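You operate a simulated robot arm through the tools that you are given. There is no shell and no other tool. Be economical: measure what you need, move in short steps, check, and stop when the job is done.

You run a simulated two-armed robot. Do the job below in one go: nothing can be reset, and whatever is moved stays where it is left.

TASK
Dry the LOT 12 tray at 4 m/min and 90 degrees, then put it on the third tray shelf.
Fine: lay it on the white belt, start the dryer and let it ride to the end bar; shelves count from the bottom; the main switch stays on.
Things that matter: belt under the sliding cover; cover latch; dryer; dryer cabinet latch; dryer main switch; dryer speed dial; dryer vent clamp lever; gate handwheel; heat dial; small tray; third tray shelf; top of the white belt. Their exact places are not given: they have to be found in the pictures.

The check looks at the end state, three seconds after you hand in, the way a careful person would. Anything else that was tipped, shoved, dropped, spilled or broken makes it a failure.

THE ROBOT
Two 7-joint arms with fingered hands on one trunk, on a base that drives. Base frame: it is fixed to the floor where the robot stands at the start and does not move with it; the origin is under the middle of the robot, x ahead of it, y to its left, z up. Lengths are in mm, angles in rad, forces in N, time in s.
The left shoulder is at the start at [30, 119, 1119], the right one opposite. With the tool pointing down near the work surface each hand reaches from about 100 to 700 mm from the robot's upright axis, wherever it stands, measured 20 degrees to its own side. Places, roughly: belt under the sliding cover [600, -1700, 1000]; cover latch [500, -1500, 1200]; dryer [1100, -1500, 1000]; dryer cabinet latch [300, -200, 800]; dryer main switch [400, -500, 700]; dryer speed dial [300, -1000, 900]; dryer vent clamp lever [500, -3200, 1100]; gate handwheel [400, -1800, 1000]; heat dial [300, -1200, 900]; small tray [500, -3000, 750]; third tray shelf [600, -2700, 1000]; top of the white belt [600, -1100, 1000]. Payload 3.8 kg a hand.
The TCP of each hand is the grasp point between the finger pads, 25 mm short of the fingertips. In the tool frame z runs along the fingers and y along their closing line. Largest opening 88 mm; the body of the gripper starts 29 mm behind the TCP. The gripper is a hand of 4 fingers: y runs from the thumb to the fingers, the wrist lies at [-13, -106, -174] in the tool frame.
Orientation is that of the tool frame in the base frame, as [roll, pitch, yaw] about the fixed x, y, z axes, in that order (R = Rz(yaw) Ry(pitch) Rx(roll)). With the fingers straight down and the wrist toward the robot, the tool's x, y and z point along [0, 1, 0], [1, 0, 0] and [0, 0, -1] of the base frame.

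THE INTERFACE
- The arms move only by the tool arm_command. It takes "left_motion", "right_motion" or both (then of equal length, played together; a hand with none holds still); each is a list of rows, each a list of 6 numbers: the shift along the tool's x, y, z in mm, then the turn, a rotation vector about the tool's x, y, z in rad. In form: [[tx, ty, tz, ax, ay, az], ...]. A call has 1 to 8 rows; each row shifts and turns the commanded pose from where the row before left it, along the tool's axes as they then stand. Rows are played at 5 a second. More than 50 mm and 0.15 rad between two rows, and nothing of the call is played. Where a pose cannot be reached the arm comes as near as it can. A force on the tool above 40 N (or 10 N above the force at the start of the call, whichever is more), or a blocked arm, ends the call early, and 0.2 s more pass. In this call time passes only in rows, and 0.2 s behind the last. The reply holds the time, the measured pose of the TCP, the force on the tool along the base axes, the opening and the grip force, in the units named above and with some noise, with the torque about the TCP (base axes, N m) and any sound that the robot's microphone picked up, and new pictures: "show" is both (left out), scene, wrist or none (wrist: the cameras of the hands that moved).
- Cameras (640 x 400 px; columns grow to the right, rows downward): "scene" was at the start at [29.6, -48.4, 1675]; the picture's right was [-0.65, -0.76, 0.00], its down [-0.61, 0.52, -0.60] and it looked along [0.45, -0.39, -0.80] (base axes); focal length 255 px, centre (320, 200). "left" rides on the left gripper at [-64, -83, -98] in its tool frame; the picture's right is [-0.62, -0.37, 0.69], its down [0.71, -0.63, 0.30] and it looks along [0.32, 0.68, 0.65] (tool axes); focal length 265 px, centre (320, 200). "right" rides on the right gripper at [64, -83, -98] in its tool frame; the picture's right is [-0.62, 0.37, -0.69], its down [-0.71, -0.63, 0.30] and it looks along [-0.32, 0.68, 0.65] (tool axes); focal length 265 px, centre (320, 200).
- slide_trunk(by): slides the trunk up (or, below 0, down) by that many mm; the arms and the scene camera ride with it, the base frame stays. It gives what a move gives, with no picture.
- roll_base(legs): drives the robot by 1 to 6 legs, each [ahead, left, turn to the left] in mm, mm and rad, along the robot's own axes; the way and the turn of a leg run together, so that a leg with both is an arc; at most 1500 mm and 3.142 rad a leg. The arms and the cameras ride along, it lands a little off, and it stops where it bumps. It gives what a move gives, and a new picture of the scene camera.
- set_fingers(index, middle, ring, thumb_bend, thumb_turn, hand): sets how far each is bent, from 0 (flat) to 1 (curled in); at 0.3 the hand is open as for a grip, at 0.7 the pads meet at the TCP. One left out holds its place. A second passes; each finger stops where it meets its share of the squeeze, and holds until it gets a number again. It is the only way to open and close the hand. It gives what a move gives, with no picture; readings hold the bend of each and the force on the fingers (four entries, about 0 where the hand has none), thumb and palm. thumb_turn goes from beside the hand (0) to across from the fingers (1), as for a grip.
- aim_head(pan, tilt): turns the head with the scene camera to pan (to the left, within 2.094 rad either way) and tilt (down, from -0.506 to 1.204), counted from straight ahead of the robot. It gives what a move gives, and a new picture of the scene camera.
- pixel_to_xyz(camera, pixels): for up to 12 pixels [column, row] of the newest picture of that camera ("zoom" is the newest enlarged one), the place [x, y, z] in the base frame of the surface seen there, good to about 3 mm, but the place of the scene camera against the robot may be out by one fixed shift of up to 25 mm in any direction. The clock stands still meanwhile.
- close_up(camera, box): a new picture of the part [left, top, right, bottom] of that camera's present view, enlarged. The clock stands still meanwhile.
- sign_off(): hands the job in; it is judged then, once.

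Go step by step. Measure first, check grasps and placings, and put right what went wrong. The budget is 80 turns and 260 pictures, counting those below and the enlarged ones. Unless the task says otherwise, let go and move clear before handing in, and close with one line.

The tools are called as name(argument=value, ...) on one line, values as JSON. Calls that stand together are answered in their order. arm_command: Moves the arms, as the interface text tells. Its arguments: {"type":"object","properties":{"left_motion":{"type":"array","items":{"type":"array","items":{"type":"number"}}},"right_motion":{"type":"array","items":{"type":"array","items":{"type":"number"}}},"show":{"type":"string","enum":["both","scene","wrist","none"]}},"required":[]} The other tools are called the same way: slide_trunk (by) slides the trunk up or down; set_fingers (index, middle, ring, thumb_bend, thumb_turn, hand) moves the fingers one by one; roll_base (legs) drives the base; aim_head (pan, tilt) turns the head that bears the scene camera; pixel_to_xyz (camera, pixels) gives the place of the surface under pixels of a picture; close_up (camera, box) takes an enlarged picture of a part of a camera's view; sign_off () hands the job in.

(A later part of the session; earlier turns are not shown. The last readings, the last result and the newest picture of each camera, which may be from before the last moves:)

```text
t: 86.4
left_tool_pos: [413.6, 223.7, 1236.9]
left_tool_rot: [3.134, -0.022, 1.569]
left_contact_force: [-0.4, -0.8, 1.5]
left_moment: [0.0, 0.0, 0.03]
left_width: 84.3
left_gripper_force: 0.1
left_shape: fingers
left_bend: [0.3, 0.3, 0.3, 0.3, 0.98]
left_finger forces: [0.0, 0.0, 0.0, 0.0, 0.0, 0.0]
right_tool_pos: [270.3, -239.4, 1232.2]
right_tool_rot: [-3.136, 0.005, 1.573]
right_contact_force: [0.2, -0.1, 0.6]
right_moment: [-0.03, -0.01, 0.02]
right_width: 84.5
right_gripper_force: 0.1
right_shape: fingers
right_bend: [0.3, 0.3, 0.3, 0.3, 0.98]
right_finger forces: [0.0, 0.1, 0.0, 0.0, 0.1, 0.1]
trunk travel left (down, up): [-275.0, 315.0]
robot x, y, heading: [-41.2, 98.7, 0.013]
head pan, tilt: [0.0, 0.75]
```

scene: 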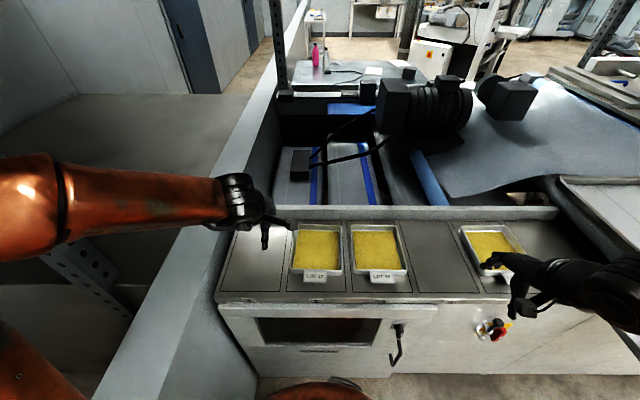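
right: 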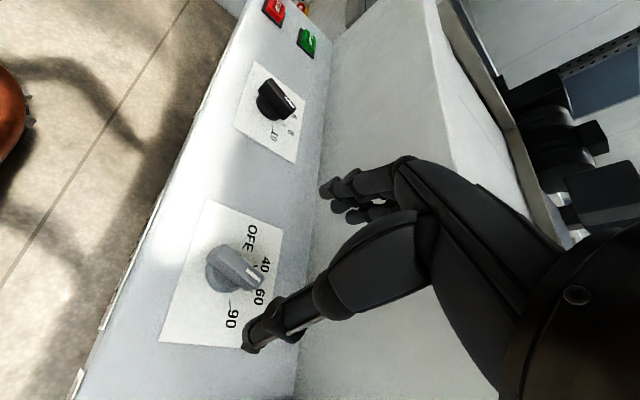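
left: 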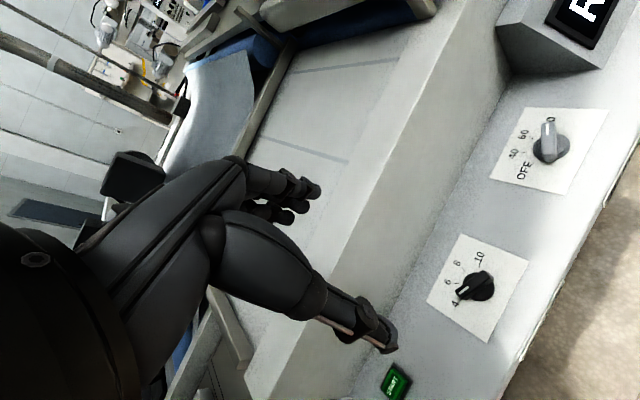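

I'll take a left wrist picture of the tray and measure its rim.

arm_command(left_motion=[[-30, -20, 20, 0, 0, 0], [-30, -20, 20, 0, 0, 0]], right_motion=[[20, 20, 10, 0, 0, 0], [20, 20, 10, 0, 0, 0]], show="wrist")

close_up(camera="scene", box=[260, 200, 440, 300])

```text
t: 87.0
left_tool_pos: [373.4, 161.3, 1192.7]
left_tool_rot: [3.132, -0.023, 1.566]
left_contact_force: [0.6, -1.1, 0.2]
left_moment: [-0.03, 0.03, 0.01]
left_width: 84.4
left_gripper_force: 0.1
left_shape: fingers
left_bend: [0.3, 0.3, 0.3, 0.3, 0.98]
left_finger forces: [0.1, 0.0, 0.0, 0.0, 0.0, 0.1]
right_tool_pos: [310.3, -201.3, 1209.9]
right_tool_rot: [-3.135, 0.007, 1.573]
right_contact_force: [-0.7, -1.0, 0.3]
right_moment: [0.02, 0.02, -0.03]
right_width: 84.5
right_gripper_force: 0.1
right_shape: fingers
right_bend: [0.3, 0.3, 0.3, 0.3, 0.98]
right_finger forces: [0.0, 0.2, 0.0, 0.1, 0.0, 0.0]
trunk travel left (down, up): [-275.0, 315.0]
robot x, y, heading: [-38.4, 100.5, 0.011]
head pan, tilt: [0.0, 0.75]
```

right: 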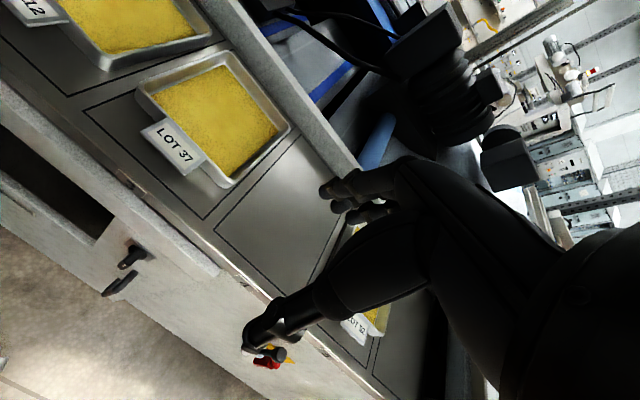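
left: 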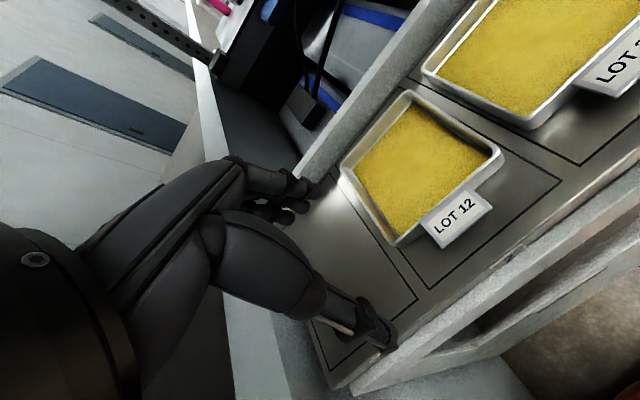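

```text
3.56 times, centred on (350, 250) of scene
```

zoom: 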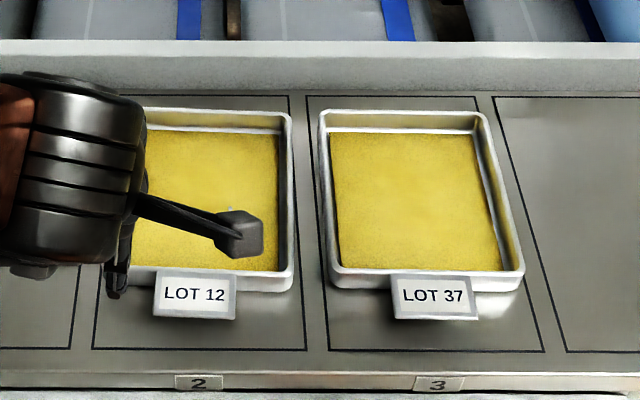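

close_up(camera="left", box=[320, 70, 540, 260])

pixel_to_xyz(camera="left", pixels=[[342, 167], [410, 92], [501, 155], [398, 242], [450, 205], [375, 128], [420, 160], [460, 212], [490, 185], [430, 230], [355, 60], [400, 300]])

```text
2.11 times, centred on (430, 165) of left
```

zoom: 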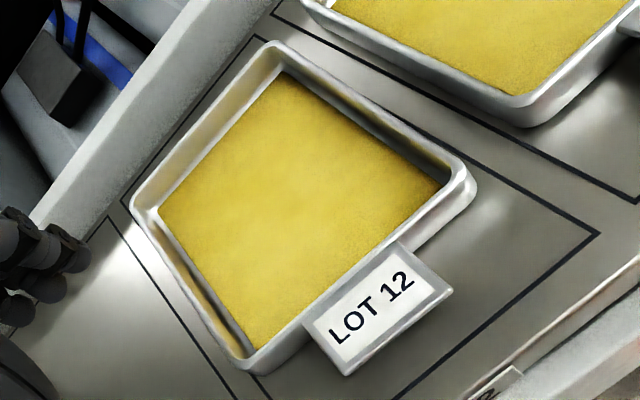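

```text
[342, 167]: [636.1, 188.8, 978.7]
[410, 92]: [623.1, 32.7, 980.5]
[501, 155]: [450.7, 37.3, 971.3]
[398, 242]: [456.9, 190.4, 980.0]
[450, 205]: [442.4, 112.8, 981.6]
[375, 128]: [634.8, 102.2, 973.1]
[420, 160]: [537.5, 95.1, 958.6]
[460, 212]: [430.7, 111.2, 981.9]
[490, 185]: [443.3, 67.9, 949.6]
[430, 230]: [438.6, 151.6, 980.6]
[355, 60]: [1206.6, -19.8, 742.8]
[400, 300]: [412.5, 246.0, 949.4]
```

Tray LOT 12: x 448–634, y 30–191, rim z≈980, table z≈949, with a tag at the front rim's middle. I'll measure tag edges, back rail and rims precisely.

pixel_to_xyz(camera="left", pixels=[[425, 222], [442, 246], [491, 208], [469, 187], [497, 172], [395, 248], [345, 180], [350, 150], [400, 98], [330, 150], [360, 110], [345, 100]])

close_up(camera="left", box=[400, 140, 520, 215])

close_up(camera="right", box=[0, 0, 300, 220])

```text
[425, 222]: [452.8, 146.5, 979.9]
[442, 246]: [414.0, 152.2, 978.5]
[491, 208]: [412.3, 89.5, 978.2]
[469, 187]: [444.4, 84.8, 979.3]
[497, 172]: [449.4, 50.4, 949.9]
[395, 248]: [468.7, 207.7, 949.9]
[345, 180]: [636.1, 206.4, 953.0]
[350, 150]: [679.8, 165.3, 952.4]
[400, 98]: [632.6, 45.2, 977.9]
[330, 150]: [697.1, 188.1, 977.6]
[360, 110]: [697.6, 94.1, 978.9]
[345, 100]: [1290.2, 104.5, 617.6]
```

```text
5.33 times, centred on (460, 178) of left
```

zoom: 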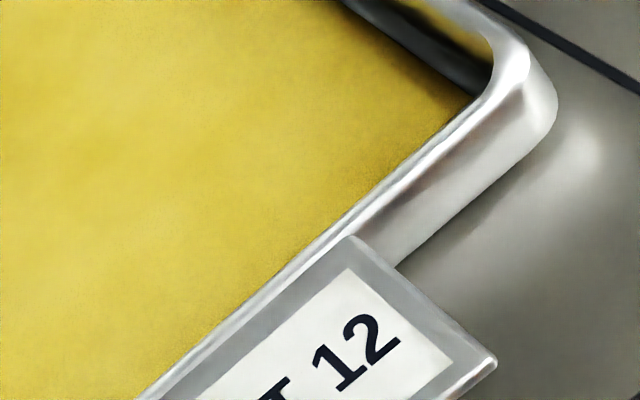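

```text
1.82 times, centred on (150, 110) of right
```

zoom: 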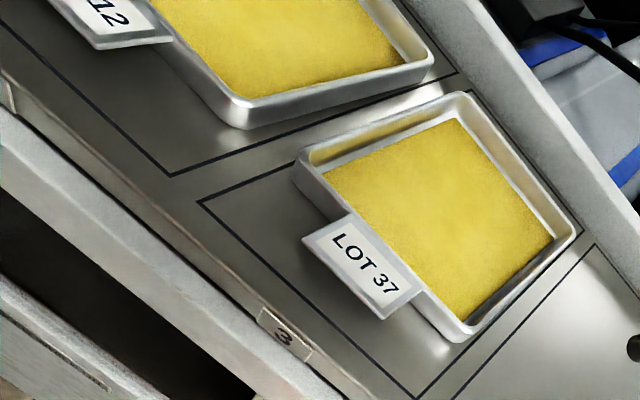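

The tag is a tab x 412–448, y 87–150, and the back rail starts near x≈690. I'll pinch the back rim with the left hand (y≈155) and the front rim right of the tag with the right hand (y≈66). First I'll move ahead 40 mm and preset the fingers.

roll_base(legs=[[40, 0, -0.01]])

set_fingers(hand="left", index=0.45, middle=0.45, ring=0.45, thumb_bend=0.45)

set_fingers(hand="right", index=0.42, middle=0.42, ring=0.42, thumb_bend=0.42)

```text
t: 87.8
left_tool_pos: [413.7, 157.8, 1193.1]
left_tool_rot: [3.131, -0.022, 1.559]
left_contact_force: [0.3, -0.6, -0.6]
left_moment: [-0.03, 0.03, 0.0]
left_width: 84.6
left_gripper_force: 0.1
left_shape: fingers
left_bend: [0.3, 0.3, 0.3, 0.3, 0.98]
left_finger forces: [0.0, 0.0, 0.0, 0.0, 0.0, 0.0]
right_tool_pos: [347.6, -203.5, 1210.5]
right_tool_rot: [-3.132, 0.006, 1.563]
right_contact_force: [0.2, 0.4, 0.1]
right_moment: [0.0, 0.06, -0.01]
right_width: 84.8
right_gripper_force: 0.0
right_shape: fingers
right_bend: [0.3, 0.3, 0.3, 0.3, 0.98]
right_finger forces: [0.0, 0.0, 0.1, 0.0, 0.0, 0.1]
trunk travel left (down, up): [-275.0, 315.0]
robot x, y, heading: [2.7, 95.3, 0.0]
head pan, tilt: [0.0, 0.75]
```

scene: 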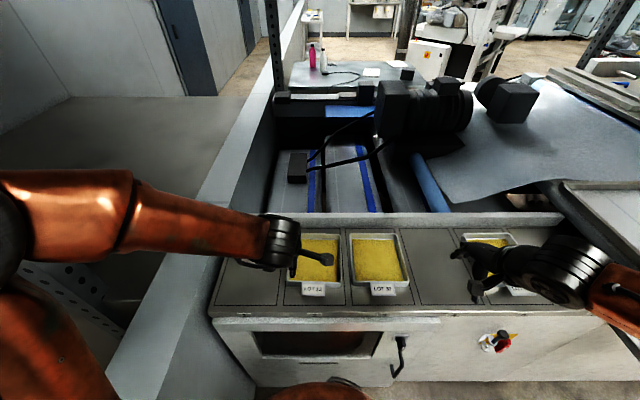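

```text
t: 88.8
left_tool_pos: [413.3, 158.6, 1193.0]
left_tool_rot: [3.134, -0.022, 1.56]
left_contact_force: [0.6, -0.1, -0.6]
left_moment: [-0.02, 0.01, -0.01]
left_width: 53.1
left_gripper_force: 0.1
left_shape: fingers
left_bend: [0.45, 0.45, 0.45, 0.45, 0.98]
left_finger forces: [0.1, 0.0, 0.1, 0.0, 0.0, 0.0]
right_tool_pos: [346.0, -204.0, 1211.0]
right_tool_rot: [-3.135, 0.004, 1.561]
right_contact_force: [-0.3, 0.5, -0.7]
right_moment: [0.02, 0.0, -0.01]
right_width: 84.5
right_gripper_force: 0.0
right_shape: fingers
right_bend: [0.3, 0.3, 0.3, 0.3, 0.98]
right_finger forces: [0.0, 0.0, 0.0, 0.0, 0.0, 0.0]
trunk travel left (down, up): [-275.0, 315.0]
robot x, y, heading: [6.3, 103.7, -0.002]
head pan, tilt: [0.0, 0.75]
```

```text
t: 89.8
left_tool_pos: [412.5, 159.5, 1194.1]
left_tool_rot: [3.133, -0.021, 1.557]
left_contact_force: [0.4, -0.2, -0.1]
left_moment: [0.03, 0.0, 0.0]
left_width: 53.2
left_gripper_force: 0.1
left_shape: fingers
left_bend: [0.45, 0.45, 0.45, 0.45, 0.98]
left_finger forces: [0.1, 0.1, 0.0, 0.1, 0.1, 0.1]
right_tool_pos: [346.7, -203.7, 1210.4]
right_tool_rot: [-3.134, 0.005, 1.563]
right_contact_force: [-0.1, 0.6, -0.6]
right_moment: [0.0, -0.01, -0.01]
right_width: 59.5
right_gripper_force: 0.0
right_shape: fingers
right_bend: [0.42, 0.42, 0.42, 0.42, 0.98]
right_finger forces: [0.1, 0.0, 0.1, 0.0, 0.0, 0.0]
trunk travel left (down, up): [-275.0, 315.0]
robot x, y, heading: [3.9, 100.7, -0.002]
head pan, tilt: [0.0, 0.75]
```

Next: left over the back rim, right over the front rim, both staying well above.

arm_command(left_motion=[[-1, 45, 0, 0, 0, 0], [-1, 45, 0, 0, 0, 0], [-1, 45, 0, 0, 0, 0], [-1, 44, 0, 0, 0, 0], [0, 42, 0, 0, 0, 0], [0, 0, 30, 0, 0, 0.08], [0, 0, 30, 0, 0, 0.08], [0, 0, 30, 0, 0, 0.08]], right_motion=[[45, 17.5, 0, 0, 0, 0], [45, 17.5, 0, 0, 0, 0], [45, 17.5, 0, 0, 0, 0], [45, 17.5, 0, 0, 0, 0], [45, 17.5, 0, 0, 0, 0], [45, 17.5, 0, 0, 0, 0], [0, 0, 40, 0, 0, -0.05], [0, 0, 40, 0, 0, -0.05]])

```text
t: 91.6
left_tool_pos: [635.3, 154.7, 1104.0]
left_tool_rot: [3.139, -0.022, 1.319]
left_contact_force: [0.4, -0.7, 0.1]
left_moment: [0.0, 0.02, -0.03]
left_width: 52.9
left_gripper_force: 0.1
left_shape: fingers
left_bend: [0.45, 0.45, 0.45, 0.45, 0.98]
left_finger forces: [0.1, 0.0, 0.0, 0.0, 0.0, 0.0]
right_tool_pos: [455.3, 65.9, 1124.8]
right_tool_rot: [-3.134, 0.006, 1.663]
right_contact_force: [0.1, 0.4, 0.4]
right_moment: [0.01, 0.02, 0.01]
right_width: 59.6
right_gripper_force: 0.1
right_shape: fingers
right_bend: [0.42, 0.42, 0.42, 0.42, 0.98]
right_finger forces: [0.0, 0.0, 0.1, 0.0, 0.0, 0.1]
trunk travel left (down, up): [-275.0, 315.0]
robot x, y, heading: [-2.2, 101.8, -0.002]
head pan, tilt: [0.0, 0.75]
```

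scene: 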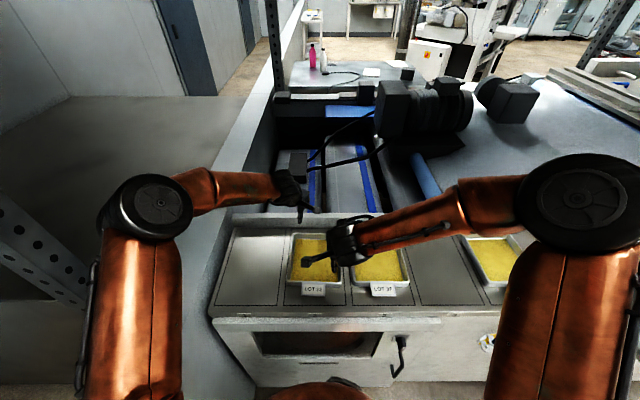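
right: 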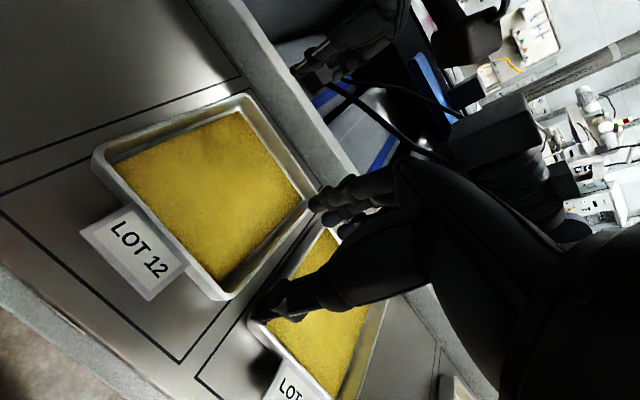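
left: 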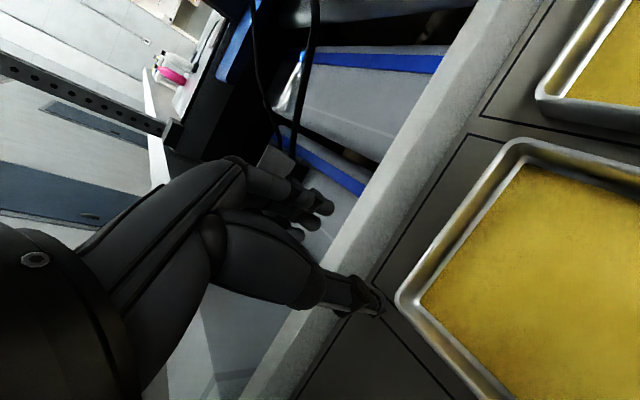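

I'll check the rim positions from these nearer views.

pixel_to_xyz(camera="left", pixels=[[397, 300], [445, 235], [470, 200], [512, 142], [440, 345], [380, 240]])

pixel_to_xyz(camera="right", pixels=[[95, 153], [118, 190], [190, 268], [215, 298], [230, 297], [305, 205], [245, 97], [262, 315], [320, 232]])

```text
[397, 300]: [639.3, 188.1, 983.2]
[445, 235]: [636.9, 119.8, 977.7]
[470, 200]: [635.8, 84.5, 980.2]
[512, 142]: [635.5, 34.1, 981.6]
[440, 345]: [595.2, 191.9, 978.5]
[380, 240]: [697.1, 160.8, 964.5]
```

```text
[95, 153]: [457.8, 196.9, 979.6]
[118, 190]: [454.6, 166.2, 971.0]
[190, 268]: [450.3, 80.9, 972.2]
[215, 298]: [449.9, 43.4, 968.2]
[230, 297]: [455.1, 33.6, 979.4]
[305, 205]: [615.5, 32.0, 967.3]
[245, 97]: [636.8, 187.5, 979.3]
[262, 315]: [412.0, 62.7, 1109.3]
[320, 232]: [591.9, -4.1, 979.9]
```

Rims are at x≈454 (front) and ≈635 (back), so both hands are aligned. I'll descend to just above grip height and check.

arm_command(left_motion=[[0, 0, 27, 0, 0, 0], [0, 0, 27, 0, 0, 0], [0, 0, 27, 0, 0, 0], [0, 0, 27, 0, 0, 0]], right_motion=[[0, 0, 32, 0, 0, 0], [0, 0, 32, 0, 0, 0], [0, 0, 32, 0, 0, 0], [0, 0, 33, 0, 0, 0]])

```text
t: 92.6
left_tool_pos: [635.6, 154.9, 997.4]
left_tool_rot: [3.14, -0.023, 1.319]
left_contact_force: [0.0, 0.1, -0.9]
left_moment: [0.03, -0.03, 0.01]
left_width: 53.2
left_gripper_force: 0.0
left_shape: fingers
left_bend: [0.45, 0.45, 0.45, 0.45, 0.98]
left_finger forces: [0.1, 0.0, 0.0, 0.1, 0.1, 0.1]
right_tool_pos: [455.2, 64.9, 996.9]
right_tool_rot: [-3.133, 0.005, 1.661]
right_contact_force: [0.0, 0.2, -0.4]
right_moment: [-0.02, 0.02, 0.0]
right_width: 59.4
right_gripper_force: 0.0
right_shape: fingers
right_bend: [0.42, 0.42, 0.42, 0.42, 0.98]
right_finger forces: [0.0, 0.0, 0.1, 0.0, 0.0, 0.1]
trunk travel left (down, up): [-275.0, 315.0]
robot x, y, heading: [7.7, 101.3, -0.004]
head pan, tilt: [0.0, 0.75]
```

scene: 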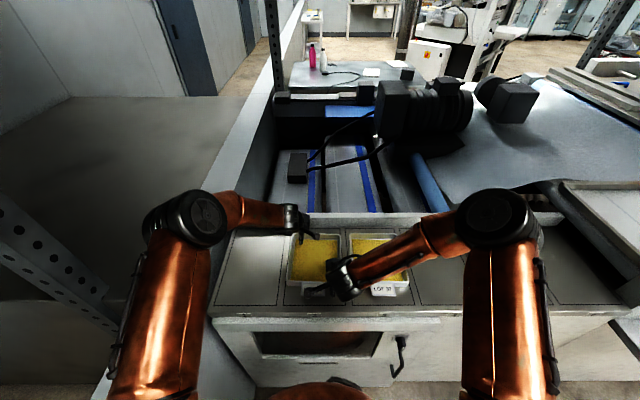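
right: 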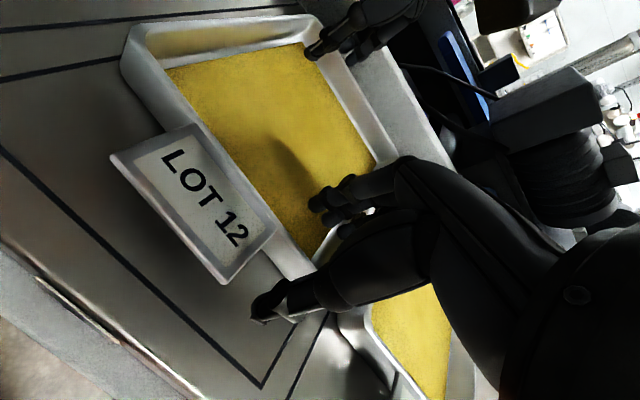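
left: 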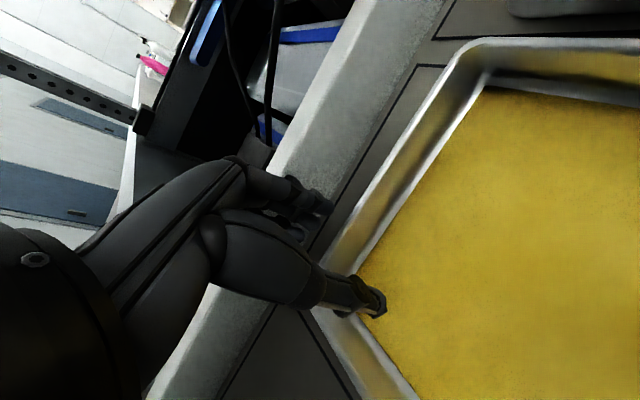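

Both straddle the rims. I'll descend 10 mm more and close both hands.

arm_command(left_motion=[[0, 0, 6, 0, 0, 0], [0, 0, 6, 0, 0, 0]], right_motion=[[0, 0, 6, 0, 0, 0], [0, 0, 6, 0, 0, 0]], show="none")

set_fingers(hand="left", index=0.74, middle=0.74, ring=0.74, thumb_bend=0.74)

set_fingers(hand="right", index=0.74, middle=0.74, ring=0.74, thumb_bend=0.74)

close_up(camera="right", box=[100, 0, 480, 340])

close_up(camera="left", box=[200, 60, 560, 400])

```text
t: 93.2
left_tool_pos: [634.8, 156.0, 985.7]
left_tool_rot: [3.138, -0.023, 1.316]
left_contact_force: [0.6, 0.1, -0.7]
left_moment: [0.0, 0.05, 0.03]
left_width: 53.0
left_gripper_force: 0.0
left_shape: fingers
left_bend: [0.45, 0.45, 0.45, 0.45, 0.98]
left_finger forces: [0.0, 0.0, 0.1, 0.1, 0.0, 0.1]
right_tool_pos: [452.9, 63.4, 987.0]
right_tool_rot: [-3.135, 0.004, 1.665]
right_contact_force: [0.2, -0.1, -0.8]
right_moment: [0.02, 0.02, -0.01]
right_width: 59.8
right_gripper_force: 0.1
right_shape: fingers
right_bend: [0.42, 0.42, 0.42, 0.42, 0.98]
right_finger forces: [0.1, 0.1, 0.1, 0.0, 0.0, 0.0]
trunk travel left (down, up): [-275.0, 315.0]
robot x, y, heading: [3.5, 101.9, -0.004]
head pan, tilt: [0.0, 0.75]
```

```text
t: 94.2
left_tool_pos: [635.0, 156.3, 986.0]
left_tool_rot: [3.137, -0.022, 1.318]
left_contact_force: [0.3, 0.5, 0.4]
left_moment: [-0.03, 0.03, -0.02]
left_width: 0.0
left_gripper_force: 6.9
left_shape: fingers
left_bend: [0.73, 0.73, 0.74, 0.69, 0.97]
left_finger forces: [4.2, 2.0, 0.7, 0.0, 6.6, 0.1]
right_tool_pos: [450.9, 63.9, 986.7]
right_tool_rot: [-3.135, 0.006, 1.663]
right_contact_force: [-0.1, -0.3, -0.8]
right_moment: [0.04, 0.0, 0.0]
right_width: 59.6
right_gripper_force: 0.0
right_shape: fingers
right_bend: [0.42, 0.42, 0.42, 0.42, 0.98]
right_finger forces: [0.1, 0.0, 0.0, 0.1, 0.0, 0.1]
trunk travel left (down, up): [-275.0, 315.0]
robot x, y, heading: [2.0, 100.3, -0.003]
head pan, tilt: [0.0, 0.75]
```

```text
t: 95.2
left_tool_pos: [634.2, 156.5, 985.8]
left_tool_rot: [3.137, -0.024, 1.318]
left_contact_force: [3.0, 1.5, -0.8]
left_moment: [0.04, -0.01, -0.06]
left_width: 0.0
left_gripper_force: 7.1
left_shape: fingers
left_bend: [0.73, 0.73, 0.74, 0.7, 0.97]
left_finger forces: [4.9, 2.6, 1.1, 0.0, 5.5, 0.0]
right_tool_pos: [451.7, 64.9, 986.3]
right_tool_rot: [-3.134, 0.005, 1.663]
right_contact_force: [-3.1, -2.1, -0.5]
right_moment: [-0.06, 0.07, 0.02]
right_width: 0.0
right_gripper_force: 6.0
right_shape: fingers
right_bend: [0.73, 0.73, 0.73, 0.67, 0.98]
right_finger forces: [2.4, 1.4, 0.9, 0.1, 7.6, 0.1]
trunk travel left (down, up): [-275.0, 315.0]
robot x, y, heading: [3.6, 97.9, -0.003]
head pan, tilt: [0.0, 0.75]
```

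```text
1.18 times, centred on (290, 170) of right
```

zoom: 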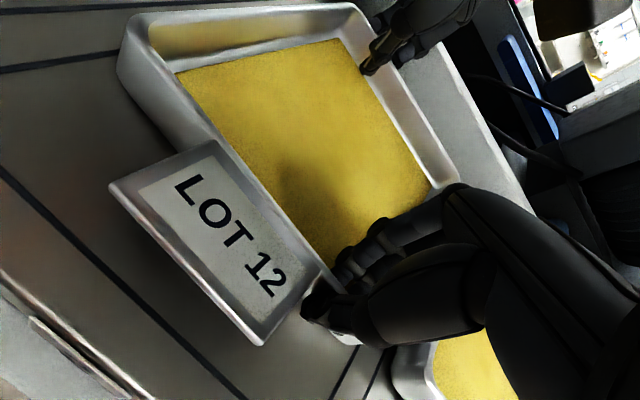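

```text
1.18 times, centred on (380, 230) of left
```

zoom: 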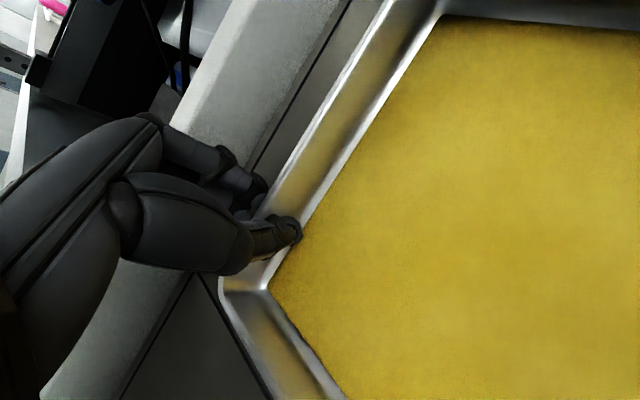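

Both hands hold the rim with ~7 N. I'll squeeze more for a firmer hold.

set_fingers(hand="left", index=0.9, middle=0.9, ring=0.9, thumb_bend=0.85)

set_fingers(hand="right", index=0.9, middle=0.9, ring=0.9, thumb_bend=0.85)

arm_command(left_motion=[[0, 0, -5, 0, 0, 0], [0, 0, -5, 0, 0, 0], [0, 0, -5, 0, 0, 0], [0, 0, -5, 0, 0, 0]], right_motion=[[0, 0, -5, 0, 0, 0], [0, 0, -5, 0, 0, 0], [0, 0, -5, 0, 0, 0], [0, 0, -5, 0, 0, 0]], show="wrist")

```text
t: 96.2
left_tool_pos: [636.0, 157.4, 984.8]
left_tool_rot: [3.138, -0.024, 1.318]
left_contact_force: [7.2, 4.9, -0.3]
left_moment: [0.11, 0.1, -0.13]
left_width: 0.1
left_gripper_force: 21.2
left_shape: fingers
left_bend: [0.78, 0.81, 0.9, 0.71, 0.96]
left_finger forces: [13.3, 11.9, 0.0, 0.1, 18.0, 0.1]
right_tool_pos: [452.3, 64.8, 986.2]
right_tool_rot: [-3.133, 0.006, 1.663]
right_contact_force: [-7.8, -4.3, -1.6]
right_moment: [-0.09, 0.15, 0.02]
right_width: 0.6
right_gripper_force: 5.2
right_shape: fingers
right_bend: [0.74, 0.74, 0.74, 0.65, 0.98]
right_finger forces: [1.2, 0.3, 0.0, 0.0, 9.0, 0.0]
trunk travel left (down, up): [-275.0, 315.0]
robot x, y, heading: [-0.2, 100.2, -0.002]
head pan, tilt: [0.0, 0.75]
```

```text
t: 97.2
left_tool_pos: [635.2, 156.3, 985.7]
left_tool_rot: [3.138, -0.025, 1.316]
left_contact_force: [5.0, 2.7, 0.6]
left_moment: [0.03, 0.09, -0.13]
left_width: 0.0
left_gripper_force: 22.5
left_shape: fingers
left_bend: [0.78, 0.81, 0.9, 0.71, 0.96]
left_finger forces: [12.1, 12.6, 0.0, 0.0, 19.6, 0.0]
right_tool_pos: [451.8, 64.5, 986.9]
right_tool_rot: [-3.134, 0.005, 1.665]
right_contact_force: [-5.5, -4.0, -2.2]
right_moment: [-0.08, 0.17, -0.02]
right_width: 3.5
right_gripper_force: 15.9
right_shape: fingers
right_bend: [0.81, 0.9, 0.9, 0.67, 0.97]
right_finger forces: [13.3, 0.0, 0.1, 0.0, 18.7, 0.1]
trunk travel left (down, up): [-275.0, 315.0]
robot x, y, heading: [2.9, 100.5, -0.002]
head pan, tilt: [0.0, 0.75]
```

```text
t: 98.2
left_tool_pos: [635.4, 155.8, 1006.0]
left_tool_rot: [3.137, -0.025, 1.319]
left_contact_force: [5.7, 4.0, -0.1]
left_moment: [0.0, 0.05, -0.11]
left_width: 0.0
left_gripper_force: 21.0
left_shape: fingers
left_bend: [0.79, 0.82, 0.9, 0.71, 0.96]
left_finger forces: [12.7, 11.1, 0.0, 0.1, 17.9, 0.0]
right_tool_pos: [451.8, 64.9, 1005.6]
right_tool_rot: [-3.134, 0.006, 1.663]
right_contact_force: [-6.0, -3.8, -3.3]
right_moment: [-0.13, 0.16, -0.02]
right_width: 3.4
right_gripper_force: 15.5
right_shape: fingers
right_bend: [0.82, 0.9, 0.9, 0.67, 0.98]
right_finger forces: [12.3, 0.1, 0.0, 0.0, 18.5, 0.1]
trunk travel left (down, up): [-275.0, 315.0]
robot x, y, heading: [4.6, 97.9, -0.002]
head pan, tilt: [0.0, 0.75]
```

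right: 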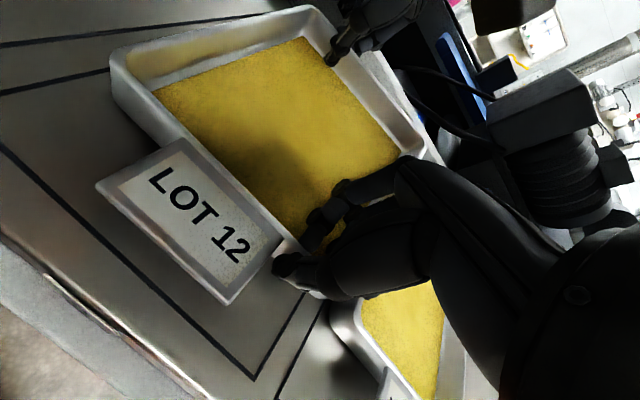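
left: 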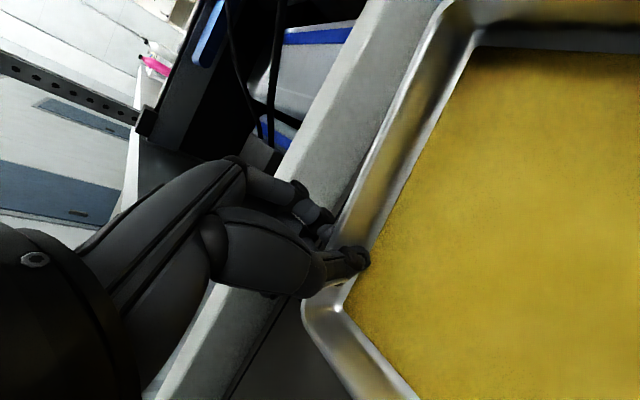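

The tray appears to follow. I'll check rim heights against the table from the right camera.

pixel_to_xyz(camera="right", pixels=[[112, 60], [128, 97], [300, 10], [180, 200], [230, 250], [420, 150], [60, 140]])

pixel_to_xyz(camera="left", pixels=[[305, 310], [360, 215], [440, 30], [500, 200], [270, 340]])

```text
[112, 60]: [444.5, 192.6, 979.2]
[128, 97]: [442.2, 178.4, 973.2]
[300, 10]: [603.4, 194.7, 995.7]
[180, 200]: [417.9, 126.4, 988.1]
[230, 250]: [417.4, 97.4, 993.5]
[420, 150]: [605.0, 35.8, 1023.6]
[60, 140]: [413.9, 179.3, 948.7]
```

```text
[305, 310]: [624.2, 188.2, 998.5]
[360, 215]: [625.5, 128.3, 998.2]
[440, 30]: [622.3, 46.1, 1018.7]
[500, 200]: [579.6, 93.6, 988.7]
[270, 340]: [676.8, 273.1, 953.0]
```

The tray is tilting about the diagonal (front-left rim 979, back-right 1020): outer fingers slipped past. I'll lower it, open slightly, square up the hands and regrip with all fingers.

arm_command(left_motion=[[0, 0, 5, 0, 0, 0], [0, 0, 5, 0, 0, 0], [0, 0, 5, 0, 0, 0], [0, 0, 5, 0, 0, 0]], right_motion=[[0, 0, 5, 0, 0, 0], [0, 0, 5, 0, 0, 0], [0, 0, 5, 0, 0, 0], [0, 0, 5, 0, 0, 0]], show="none")

set_fingers(hand="right", index=0.45, middle=0.45, ring=0.45, thumb_bend=0.45)

set_fingers(hand="left", index=0.45, middle=0.45, ring=0.45, thumb_bend=0.45)

arm_command(left_motion=[[2, 0, -10, 0, 0, -0.08], [2, 0, 0, 0, 0, -0.08], [0, 0, 0, 0, 0, -0.08]], right_motion=[[0, 0, -10, 0, 0, 0.03], [0, 0, 0, 0, 0, 0.03], [0, 0, 0, 0, 0, 0.03]], show="wrist")

```text
t: 99.2
left_tool_pos: [635.0, 156.3, 985.8]
left_tool_rot: [3.139, -0.025, 1.317]
left_contact_force: [2.9, 2.4, 0.2]
left_moment: [0.1, 0.23, -0.19]
left_width: 0.3
left_gripper_force: 22.8
left_shape: fingers
left_bend: [0.79, 0.83, 0.9, 0.7, 0.96]
left_finger forces: [9.6, 14.4, 0.0, 0.0, 21.3, 0.0]
right_tool_pos: [451.1, 64.0, 986.5]
right_tool_rot: [-3.135, 0.006, 1.663]
right_contact_force: [-2.7, -3.8, -2.2]
right_moment: [-0.03, 0.17, -0.03]
right_width: 3.4
right_gripper_force: 16.7
right_shape: fingers
right_bend: [0.82, 0.9, 0.9, 0.67, 0.97]
right_finger forces: [15.1, 0.0, 0.1, 0.1, 17.8, 0.1]
trunk travel left (down, up): [-275.0, 315.0]
robot x, y, heading: [1.2, 99.7, -0.006]
head pan, tilt: [0.0, 0.75]
```

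```text
t: 100.2
left_tool_pos: [635.3, 156.0, 986.3]
left_tool_rot: [3.138, -0.024, 1.318]
left_contact_force: [-1.0, 0.2, -0.3]
left_moment: [0.03, 0.25, -0.14]
left_width: 0.3
left_gripper_force: 21.1
left_shape: fingers
left_bend: [0.79, 0.83, 0.9, 0.7, 0.96]
left_finger forces: [9.1, 11.9, 0.0, 0.0, 21.6, 0.1]
right_tool_pos: [451.8, 65.7, 987.9]
right_tool_rot: [-3.133, 0.006, 1.663]
right_contact_force: [0.3, 0.4, 1.1]
right_moment: [0.02, 0.0, 0.0]
right_width: 52.4
right_gripper_force: 0.1
right_shape: fingers
right_bend: [0.45, 0.45, 0.45, 0.45, 0.97]
right_finger forces: [0.0, 0.0, 0.0, 0.0, 0.0, 0.1]
trunk travel left (down, up): [-275.0, 315.0]
robot x, y, heading: [2.3, 97.2, -0.001]
head pan, tilt: [0.0, 0.75]
```

```text
t: 101.2
left_tool_pos: [635.5, 157.0, 986.9]
left_tool_rot: [3.139, -0.023, 1.317]
left_contact_force: [0.5, -0.5, 0.1]
left_moment: [-0.03, -0.02, -0.02]
left_width: 52.0
left_gripper_force: 0.1
left_shape: fingers
left_bend: [0.45, 0.45, 0.45, 0.45, 0.97]
left_finger forces: [0.1, 0.0, 0.0, 0.0, 0.1, 0.0]
right_tool_pos: [451.2, 64.5, 987.1]
right_tool_rot: [-3.135, 0.005, 1.662]
right_contact_force: [0.4, -0.1, 0.7]
right_moment: [-0.04, -0.02, 0.0]
right_width: 52.2
right_gripper_force: 0.1
right_shape: fingers
right_bend: [0.45, 0.45, 0.45, 0.45, 0.97]
right_finger forces: [0.0, 0.0, 0.1, 0.0, 0.1, 0.1]
trunk travel left (down, up): [-275.0, 315.0]
robot x, y, heading: [-0.2, 103.2, -0.002]
head pan, tilt: [0.0, 0.75]
```

```text
t: 102.0
left_tool_pos: [637.7, 159.2, 997.3]
left_tool_rot: [3.132, -0.021, 1.56]
left_contact_force: [0.4, -0.5, 0.5]
left_moment: [0.02, 0.0, 0.01]
left_width: 52.3
left_gripper_force: 0.1
left_shape: fingers
left_bend: [0.45, 0.45, 0.45, 0.45, 0.97]
left_finger forces: [0.1, 0.0, 0.0, 0.1, 0.1, 0.2]
right_tool_pos: [452.1, 63.8, 996.3]
right_tool_rot: [-3.136, 0.006, 1.571]
right_contact_force: [-1.0, 1.3, -0.6]
right_moment: [-0.03, -0.05, 0.03]
right_width: 52.2
right_gripper_force: 0.1
right_shape: fingers
right_bend: [0.45, 0.45, 0.45, 0.45, 0.97]
right_finger forces: [0.0, 0.0, 0.4, 0.1, 0.0, 0.1]
trunk travel left (down, up): [-275.0, 315.0]
robot x, y, heading: [5.3, 100.8, 0.002]
head pan, tilt: [0.0, 0.75]
```

right: 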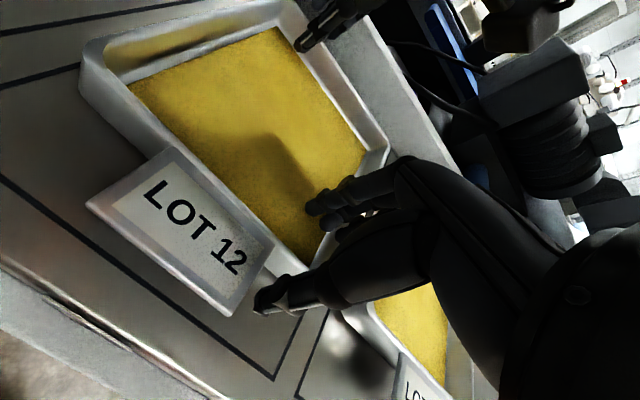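
left: 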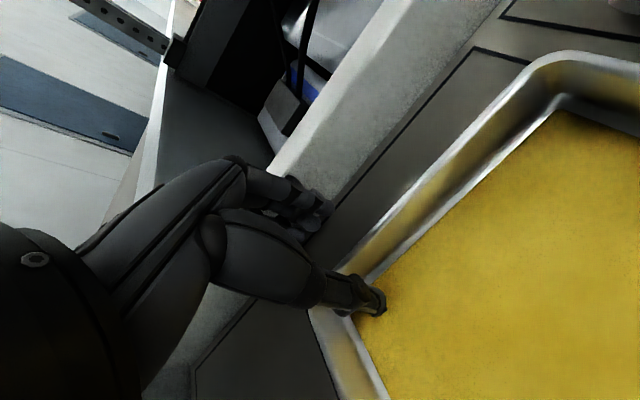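

I'll measure where the tray sits now.

pixel_to_xyz(camera="right", pixels=[[80, 65], [100, 108], [145, 155], [250, 272], [97, 43], [262, 4], [385, 155], [180, 200], [88, 203], [232, 315]])

pixel_to_xyz(camera="left", pixels=[[312, 315], [385, 240], [450, 165], [540, 60], [345, 390], [380, 200]])

```text
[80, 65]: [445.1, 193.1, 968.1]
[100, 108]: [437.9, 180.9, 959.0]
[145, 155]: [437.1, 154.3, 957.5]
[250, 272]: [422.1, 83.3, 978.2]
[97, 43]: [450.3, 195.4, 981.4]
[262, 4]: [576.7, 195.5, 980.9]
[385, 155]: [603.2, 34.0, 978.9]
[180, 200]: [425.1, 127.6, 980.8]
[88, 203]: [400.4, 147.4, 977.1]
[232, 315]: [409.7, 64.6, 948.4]
```

```text
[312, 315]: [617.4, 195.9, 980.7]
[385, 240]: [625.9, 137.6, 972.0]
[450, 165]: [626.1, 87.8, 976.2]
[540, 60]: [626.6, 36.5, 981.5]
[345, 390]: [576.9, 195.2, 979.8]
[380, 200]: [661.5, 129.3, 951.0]
```

The tray has slid 11 mm toward me: rims now at x≈443 and ≈624. I'll re-centre, descend to z≈983, and close moderately with all fingers.

arm_command(left_motion=[[6, -14, 0, 0, 0, 0], [0, 0, 7, 0, 0, 0], [0, 0, 7, 0, 0, 0]], right_motion=[[3, -9, 0, 0, 0, 0], [0, 0, 7, 0, 0, 0], [0, 0, 7, 0, 0, 0]], show="none")

set_fingers(hand="left", index=0.72, middle=0.72, ring=0.72, thumb_bend=0.74)

set_fingers(hand="right", index=0.72, middle=0.72, ring=0.72, thumb_bend=0.74)

close_up(camera="right", box=[60, 0, 460, 340])

close_up(camera="left", box=[180, 100, 500, 380])

```text
t: 102.8
left_tool_pos: [623.7, 166.9, 981.7]
left_tool_rot: [3.131, -0.022, 1.558]
left_contact_force: [-0.1, -0.1, -0.3]
left_moment: [-0.01, 0.03, -0.01]
left_width: 52.2
left_gripper_force: 0.1
left_shape: fingers
left_bend: [0.45, 0.45, 0.45, 0.45, 0.97]
left_finger forces: [0.1, 0.0, 0.1, 0.0, 0.1, 0.0]
right_tool_pos: [443.2, 66.4, 983.6]
right_tool_rot: [-3.136, 0.005, 1.571]
right_contact_force: [0.3, 0.1, 1.4]
right_moment: [-0.03, -0.04, 0.01]
right_width: 52.0
right_gripper_force: 0.5
right_shape: fingers
right_bend: [0.45, 0.45, 0.45, 0.45, 0.97]
right_finger forces: [0.0, 1.0, 0.1, 0.0, 0.0, 0.1]
trunk travel left (down, up): [-275.0, 315.0]
robot x, y, heading: [0.5, 98.4, -0.002]
head pan, tilt: [0.0, 0.75]
```

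```text
t: 103.8
left_tool_pos: [622.6, 166.7, 981.8]
left_tool_rot: [3.131, -0.022, 1.558]
left_contact_force: [2.4, 2.6, 0.1]
left_moment: [0.01, -0.04, -0.07]
left_width: 0.2
left_gripper_force: 5.7
left_shape: fingers
left_bend: [0.71, 0.71, 0.71, 0.69, 0.97]
left_finger forces: [2.9, 2.5, 2.3, 0.0, 5.0, 0.0]
right_tool_pos: [443.8, 67.1, 984.4]
right_tool_rot: [-3.135, 0.006, 1.573]
right_contact_force: [-0.5, -1.7, 3.5]
right_moment: [-0.02, -0.09, -0.03]
right_width: 52.9
right_gripper_force: 1.6
right_shape: fingers
right_bend: [0.45, 0.46, 0.45, 0.45, 0.98]
right_finger forces: [0.1, 3.3, 0.0, 0.0, 0.7, 0.1]
trunk travel left (down, up): [-275.0, 315.0]
robot x, y, heading: [4.4, 100.6, -0.005]
head pan, tilt: [0.0, 0.75]
```

```text
t: 104.8
left_tool_pos: [621.8, 167.5, 982.2]
left_tool_rot: [3.133, -0.022, 1.558]
left_contact_force: [3.9, 2.9, 0.4]
left_moment: [-0.02, -0.04, -0.08]
left_width: 0.1
left_gripper_force: 6.2
left_shape: fingers
left_bend: [0.71, 0.71, 0.71, 0.7, 0.97]
left_finger forces: [3.1, 2.7, 2.4, 0.1, 4.6, 0.1]
right_tool_pos: [444.3, 66.5, 982.6]
right_tool_rot: [-3.132, 0.005, 1.573]
right_contact_force: [-4.3, -2.2, 0.6]
right_moment: [-0.01, 0.05, 0.08]
right_width: 0.2
right_gripper_force: 6.0
right_shape: fingers
right_bend: [0.72, 0.72, 0.71, 0.67, 0.98]
right_finger forces: [1.1, 1.2, 1.2, 0.0, 7.6, 0.0]
trunk travel left (down, up): [-275.0, 315.0]
robot x, y, heading: [-2.2, 100.6, -0.003]
head pan, tilt: [0.0, 0.75]
```

```text
1.18 times, centred on (260, 170) of right
```

zoom: 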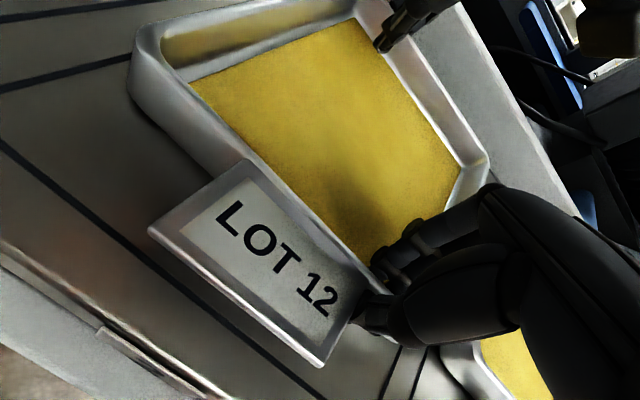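

```text
1.43 times, centred on (340, 240) of left
```

zoom: 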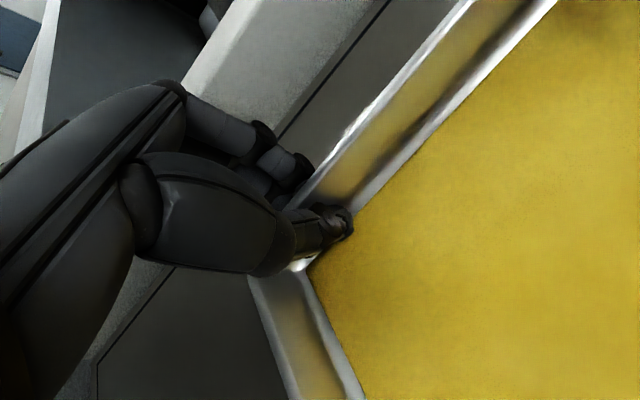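

All fingers now have contact. I'll add modest squeeze and lift 20 mm.

set_fingers(hand="right", index=0.76, middle=0.76, ring=0.76, thumb_bend=0.78)

set_fingers(hand="left", index=0.75, middle=0.75, ring=0.75, thumb_bend=0.78)

arm_command(left_motion=[[0, 0, -5, 0, 0, 0], [0, 0, -5, 0, 0, 0], [0, 0, -5, 0, 0, 0], [0, 0, -5, 0, 0, 0]], right_motion=[[0, 0, -5, 0, 0, 0], [0, 0, -5, 0, 0, 0], [0, 0, -5, 0, 0, 0], [0, 0, -5, 0, 0, 0]], show="wrist")

```text
t: 105.8
left_tool_pos: [622.3, 167.3, 982.4]
left_tool_rot: [3.133, -0.021, 1.557]
left_contact_force: [-0.7, -0.4, -0.4]
left_moment: [-0.04, 0.03, -0.08]
left_width: 0.0
left_gripper_force: 6.2
left_shape: fingers
left_bend: [0.71, 0.71, 0.71, 0.7, 0.97]
left_finger forces: [2.2, 2.0, 1.8, 0.0, 6.1, 0.1]
right_tool_pos: [443.4, 67.2, 981.8]
right_tool_rot: [-3.135, 0.007, 1.573]
right_contact_force: [1.0, 0.1, -0.5]
right_moment: [0.05, 0.06, 0.17]
right_width: 0.0
right_gripper_force: 12.7
right_shape: fingers
right_bend: [0.75, 0.75, 0.75, 0.66, 0.97]
right_finger forces: [4.1, 3.9, 4.5, 0.1, 12.7, 0.0]
trunk travel left (down, up): [-275.0, 315.0]
robot x, y, heading: [0.4, 97.6, -0.006]
head pan, tilt: [0.0, 0.75]
```

```text
t: 106.8
left_tool_pos: [623.4, 167.9, 982.0]
left_tool_rot: [3.135, -0.021, 1.559]
left_contact_force: [1.0, 1.4, -0.4]
left_moment: [-0.06, 0.08, -0.16]
left_width: 0.0
left_gripper_force: 14.4
left_shape: fingers
left_bend: [0.74, 0.73, 0.73, 0.7, 0.97]
left_finger forces: [4.8, 4.2, 4.5, 0.1, 14.2, 0.0]
right_tool_pos: [443.8, 66.3, 982.4]
right_tool_rot: [-3.134, 0.005, 1.572]
right_contact_force: [-2.5, -1.5, 0.0]
right_moment: [0.04, 0.1, 0.19]
right_width: 0.2
right_gripper_force: 12.1
right_shape: fingers
right_bend: [0.75, 0.75, 0.75, 0.66, 0.97]
right_finger forces: [3.4, 3.2, 3.8, 0.1, 13.7, 0.1]
trunk travel left (down, up): [-275.0, 315.0]
robot x, y, heading: [0.9, 102.7, -0.001]
head pan, tilt: [0.0, 0.75]
```

```text
t: 107.8
left_tool_pos: [621.5, 165.1, 1001.9]
left_tool_rot: [3.134, -0.021, 1.559]
left_contact_force: [1.7, 0.1, 0.0]
left_moment: [-0.12, 0.11, -0.17]
left_width: 0.0
left_gripper_force: 14.1
left_shape: fingers
left_bend: [0.74, 0.73, 0.73, 0.7, 0.97]
left_finger forces: [4.7, 4.1, 4.3, 0.0, 15.8, 0.1]
right_tool_pos: [443.0, 67.0, 1003.9]
right_tool_rot: [-3.134, 0.006, 1.573]
right_contact_force: [-1.5, -0.8, -2.9]
right_moment: [0.01, 0.12, 0.19]
right_width: 0.2
right_gripper_force: 11.3
right_shape: fingers
right_bend: [0.75, 0.75, 0.75, 0.66, 0.97]
right_finger forces: [3.5, 3.2, 4.1, 0.1, 12.5, 0.0]
trunk travel left (down, up): [-275.0, 315.0]
robot x, y, heading: [3.1, 98.7, -0.001]
head pan, tilt: [0.0, 0.75]
```

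right: 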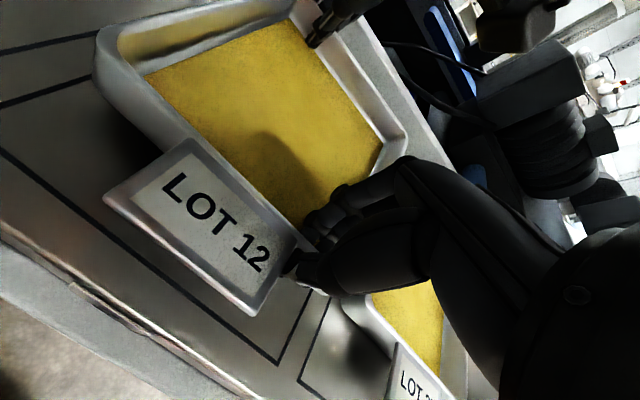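
left: 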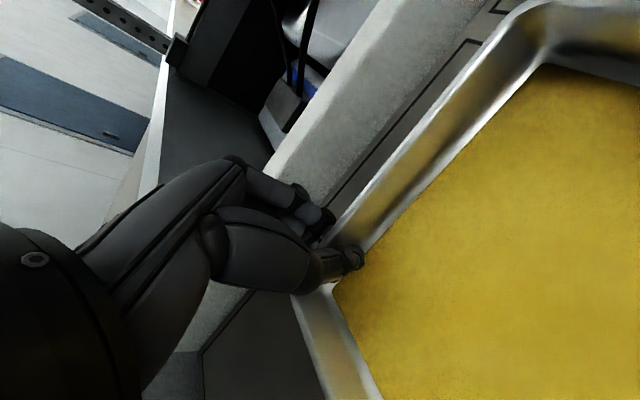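

pixel_to_xyz(camera="right", pixels=[[113, 40], [250, 10], [402, 140], [215, 190], [120, 190], [250, 300]])

pixel_to_xyz(camera="left", pixels=[[297, 300], [370, 215], [520, 15], [500, 200], [330, 390]])

```text
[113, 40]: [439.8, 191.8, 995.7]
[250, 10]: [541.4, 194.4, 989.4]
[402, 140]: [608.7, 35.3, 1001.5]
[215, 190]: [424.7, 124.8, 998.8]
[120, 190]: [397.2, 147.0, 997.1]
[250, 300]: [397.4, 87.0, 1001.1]
```

```text
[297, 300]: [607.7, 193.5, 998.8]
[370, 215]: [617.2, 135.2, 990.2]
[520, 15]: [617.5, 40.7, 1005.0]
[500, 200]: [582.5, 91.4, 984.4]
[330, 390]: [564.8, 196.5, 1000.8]
```

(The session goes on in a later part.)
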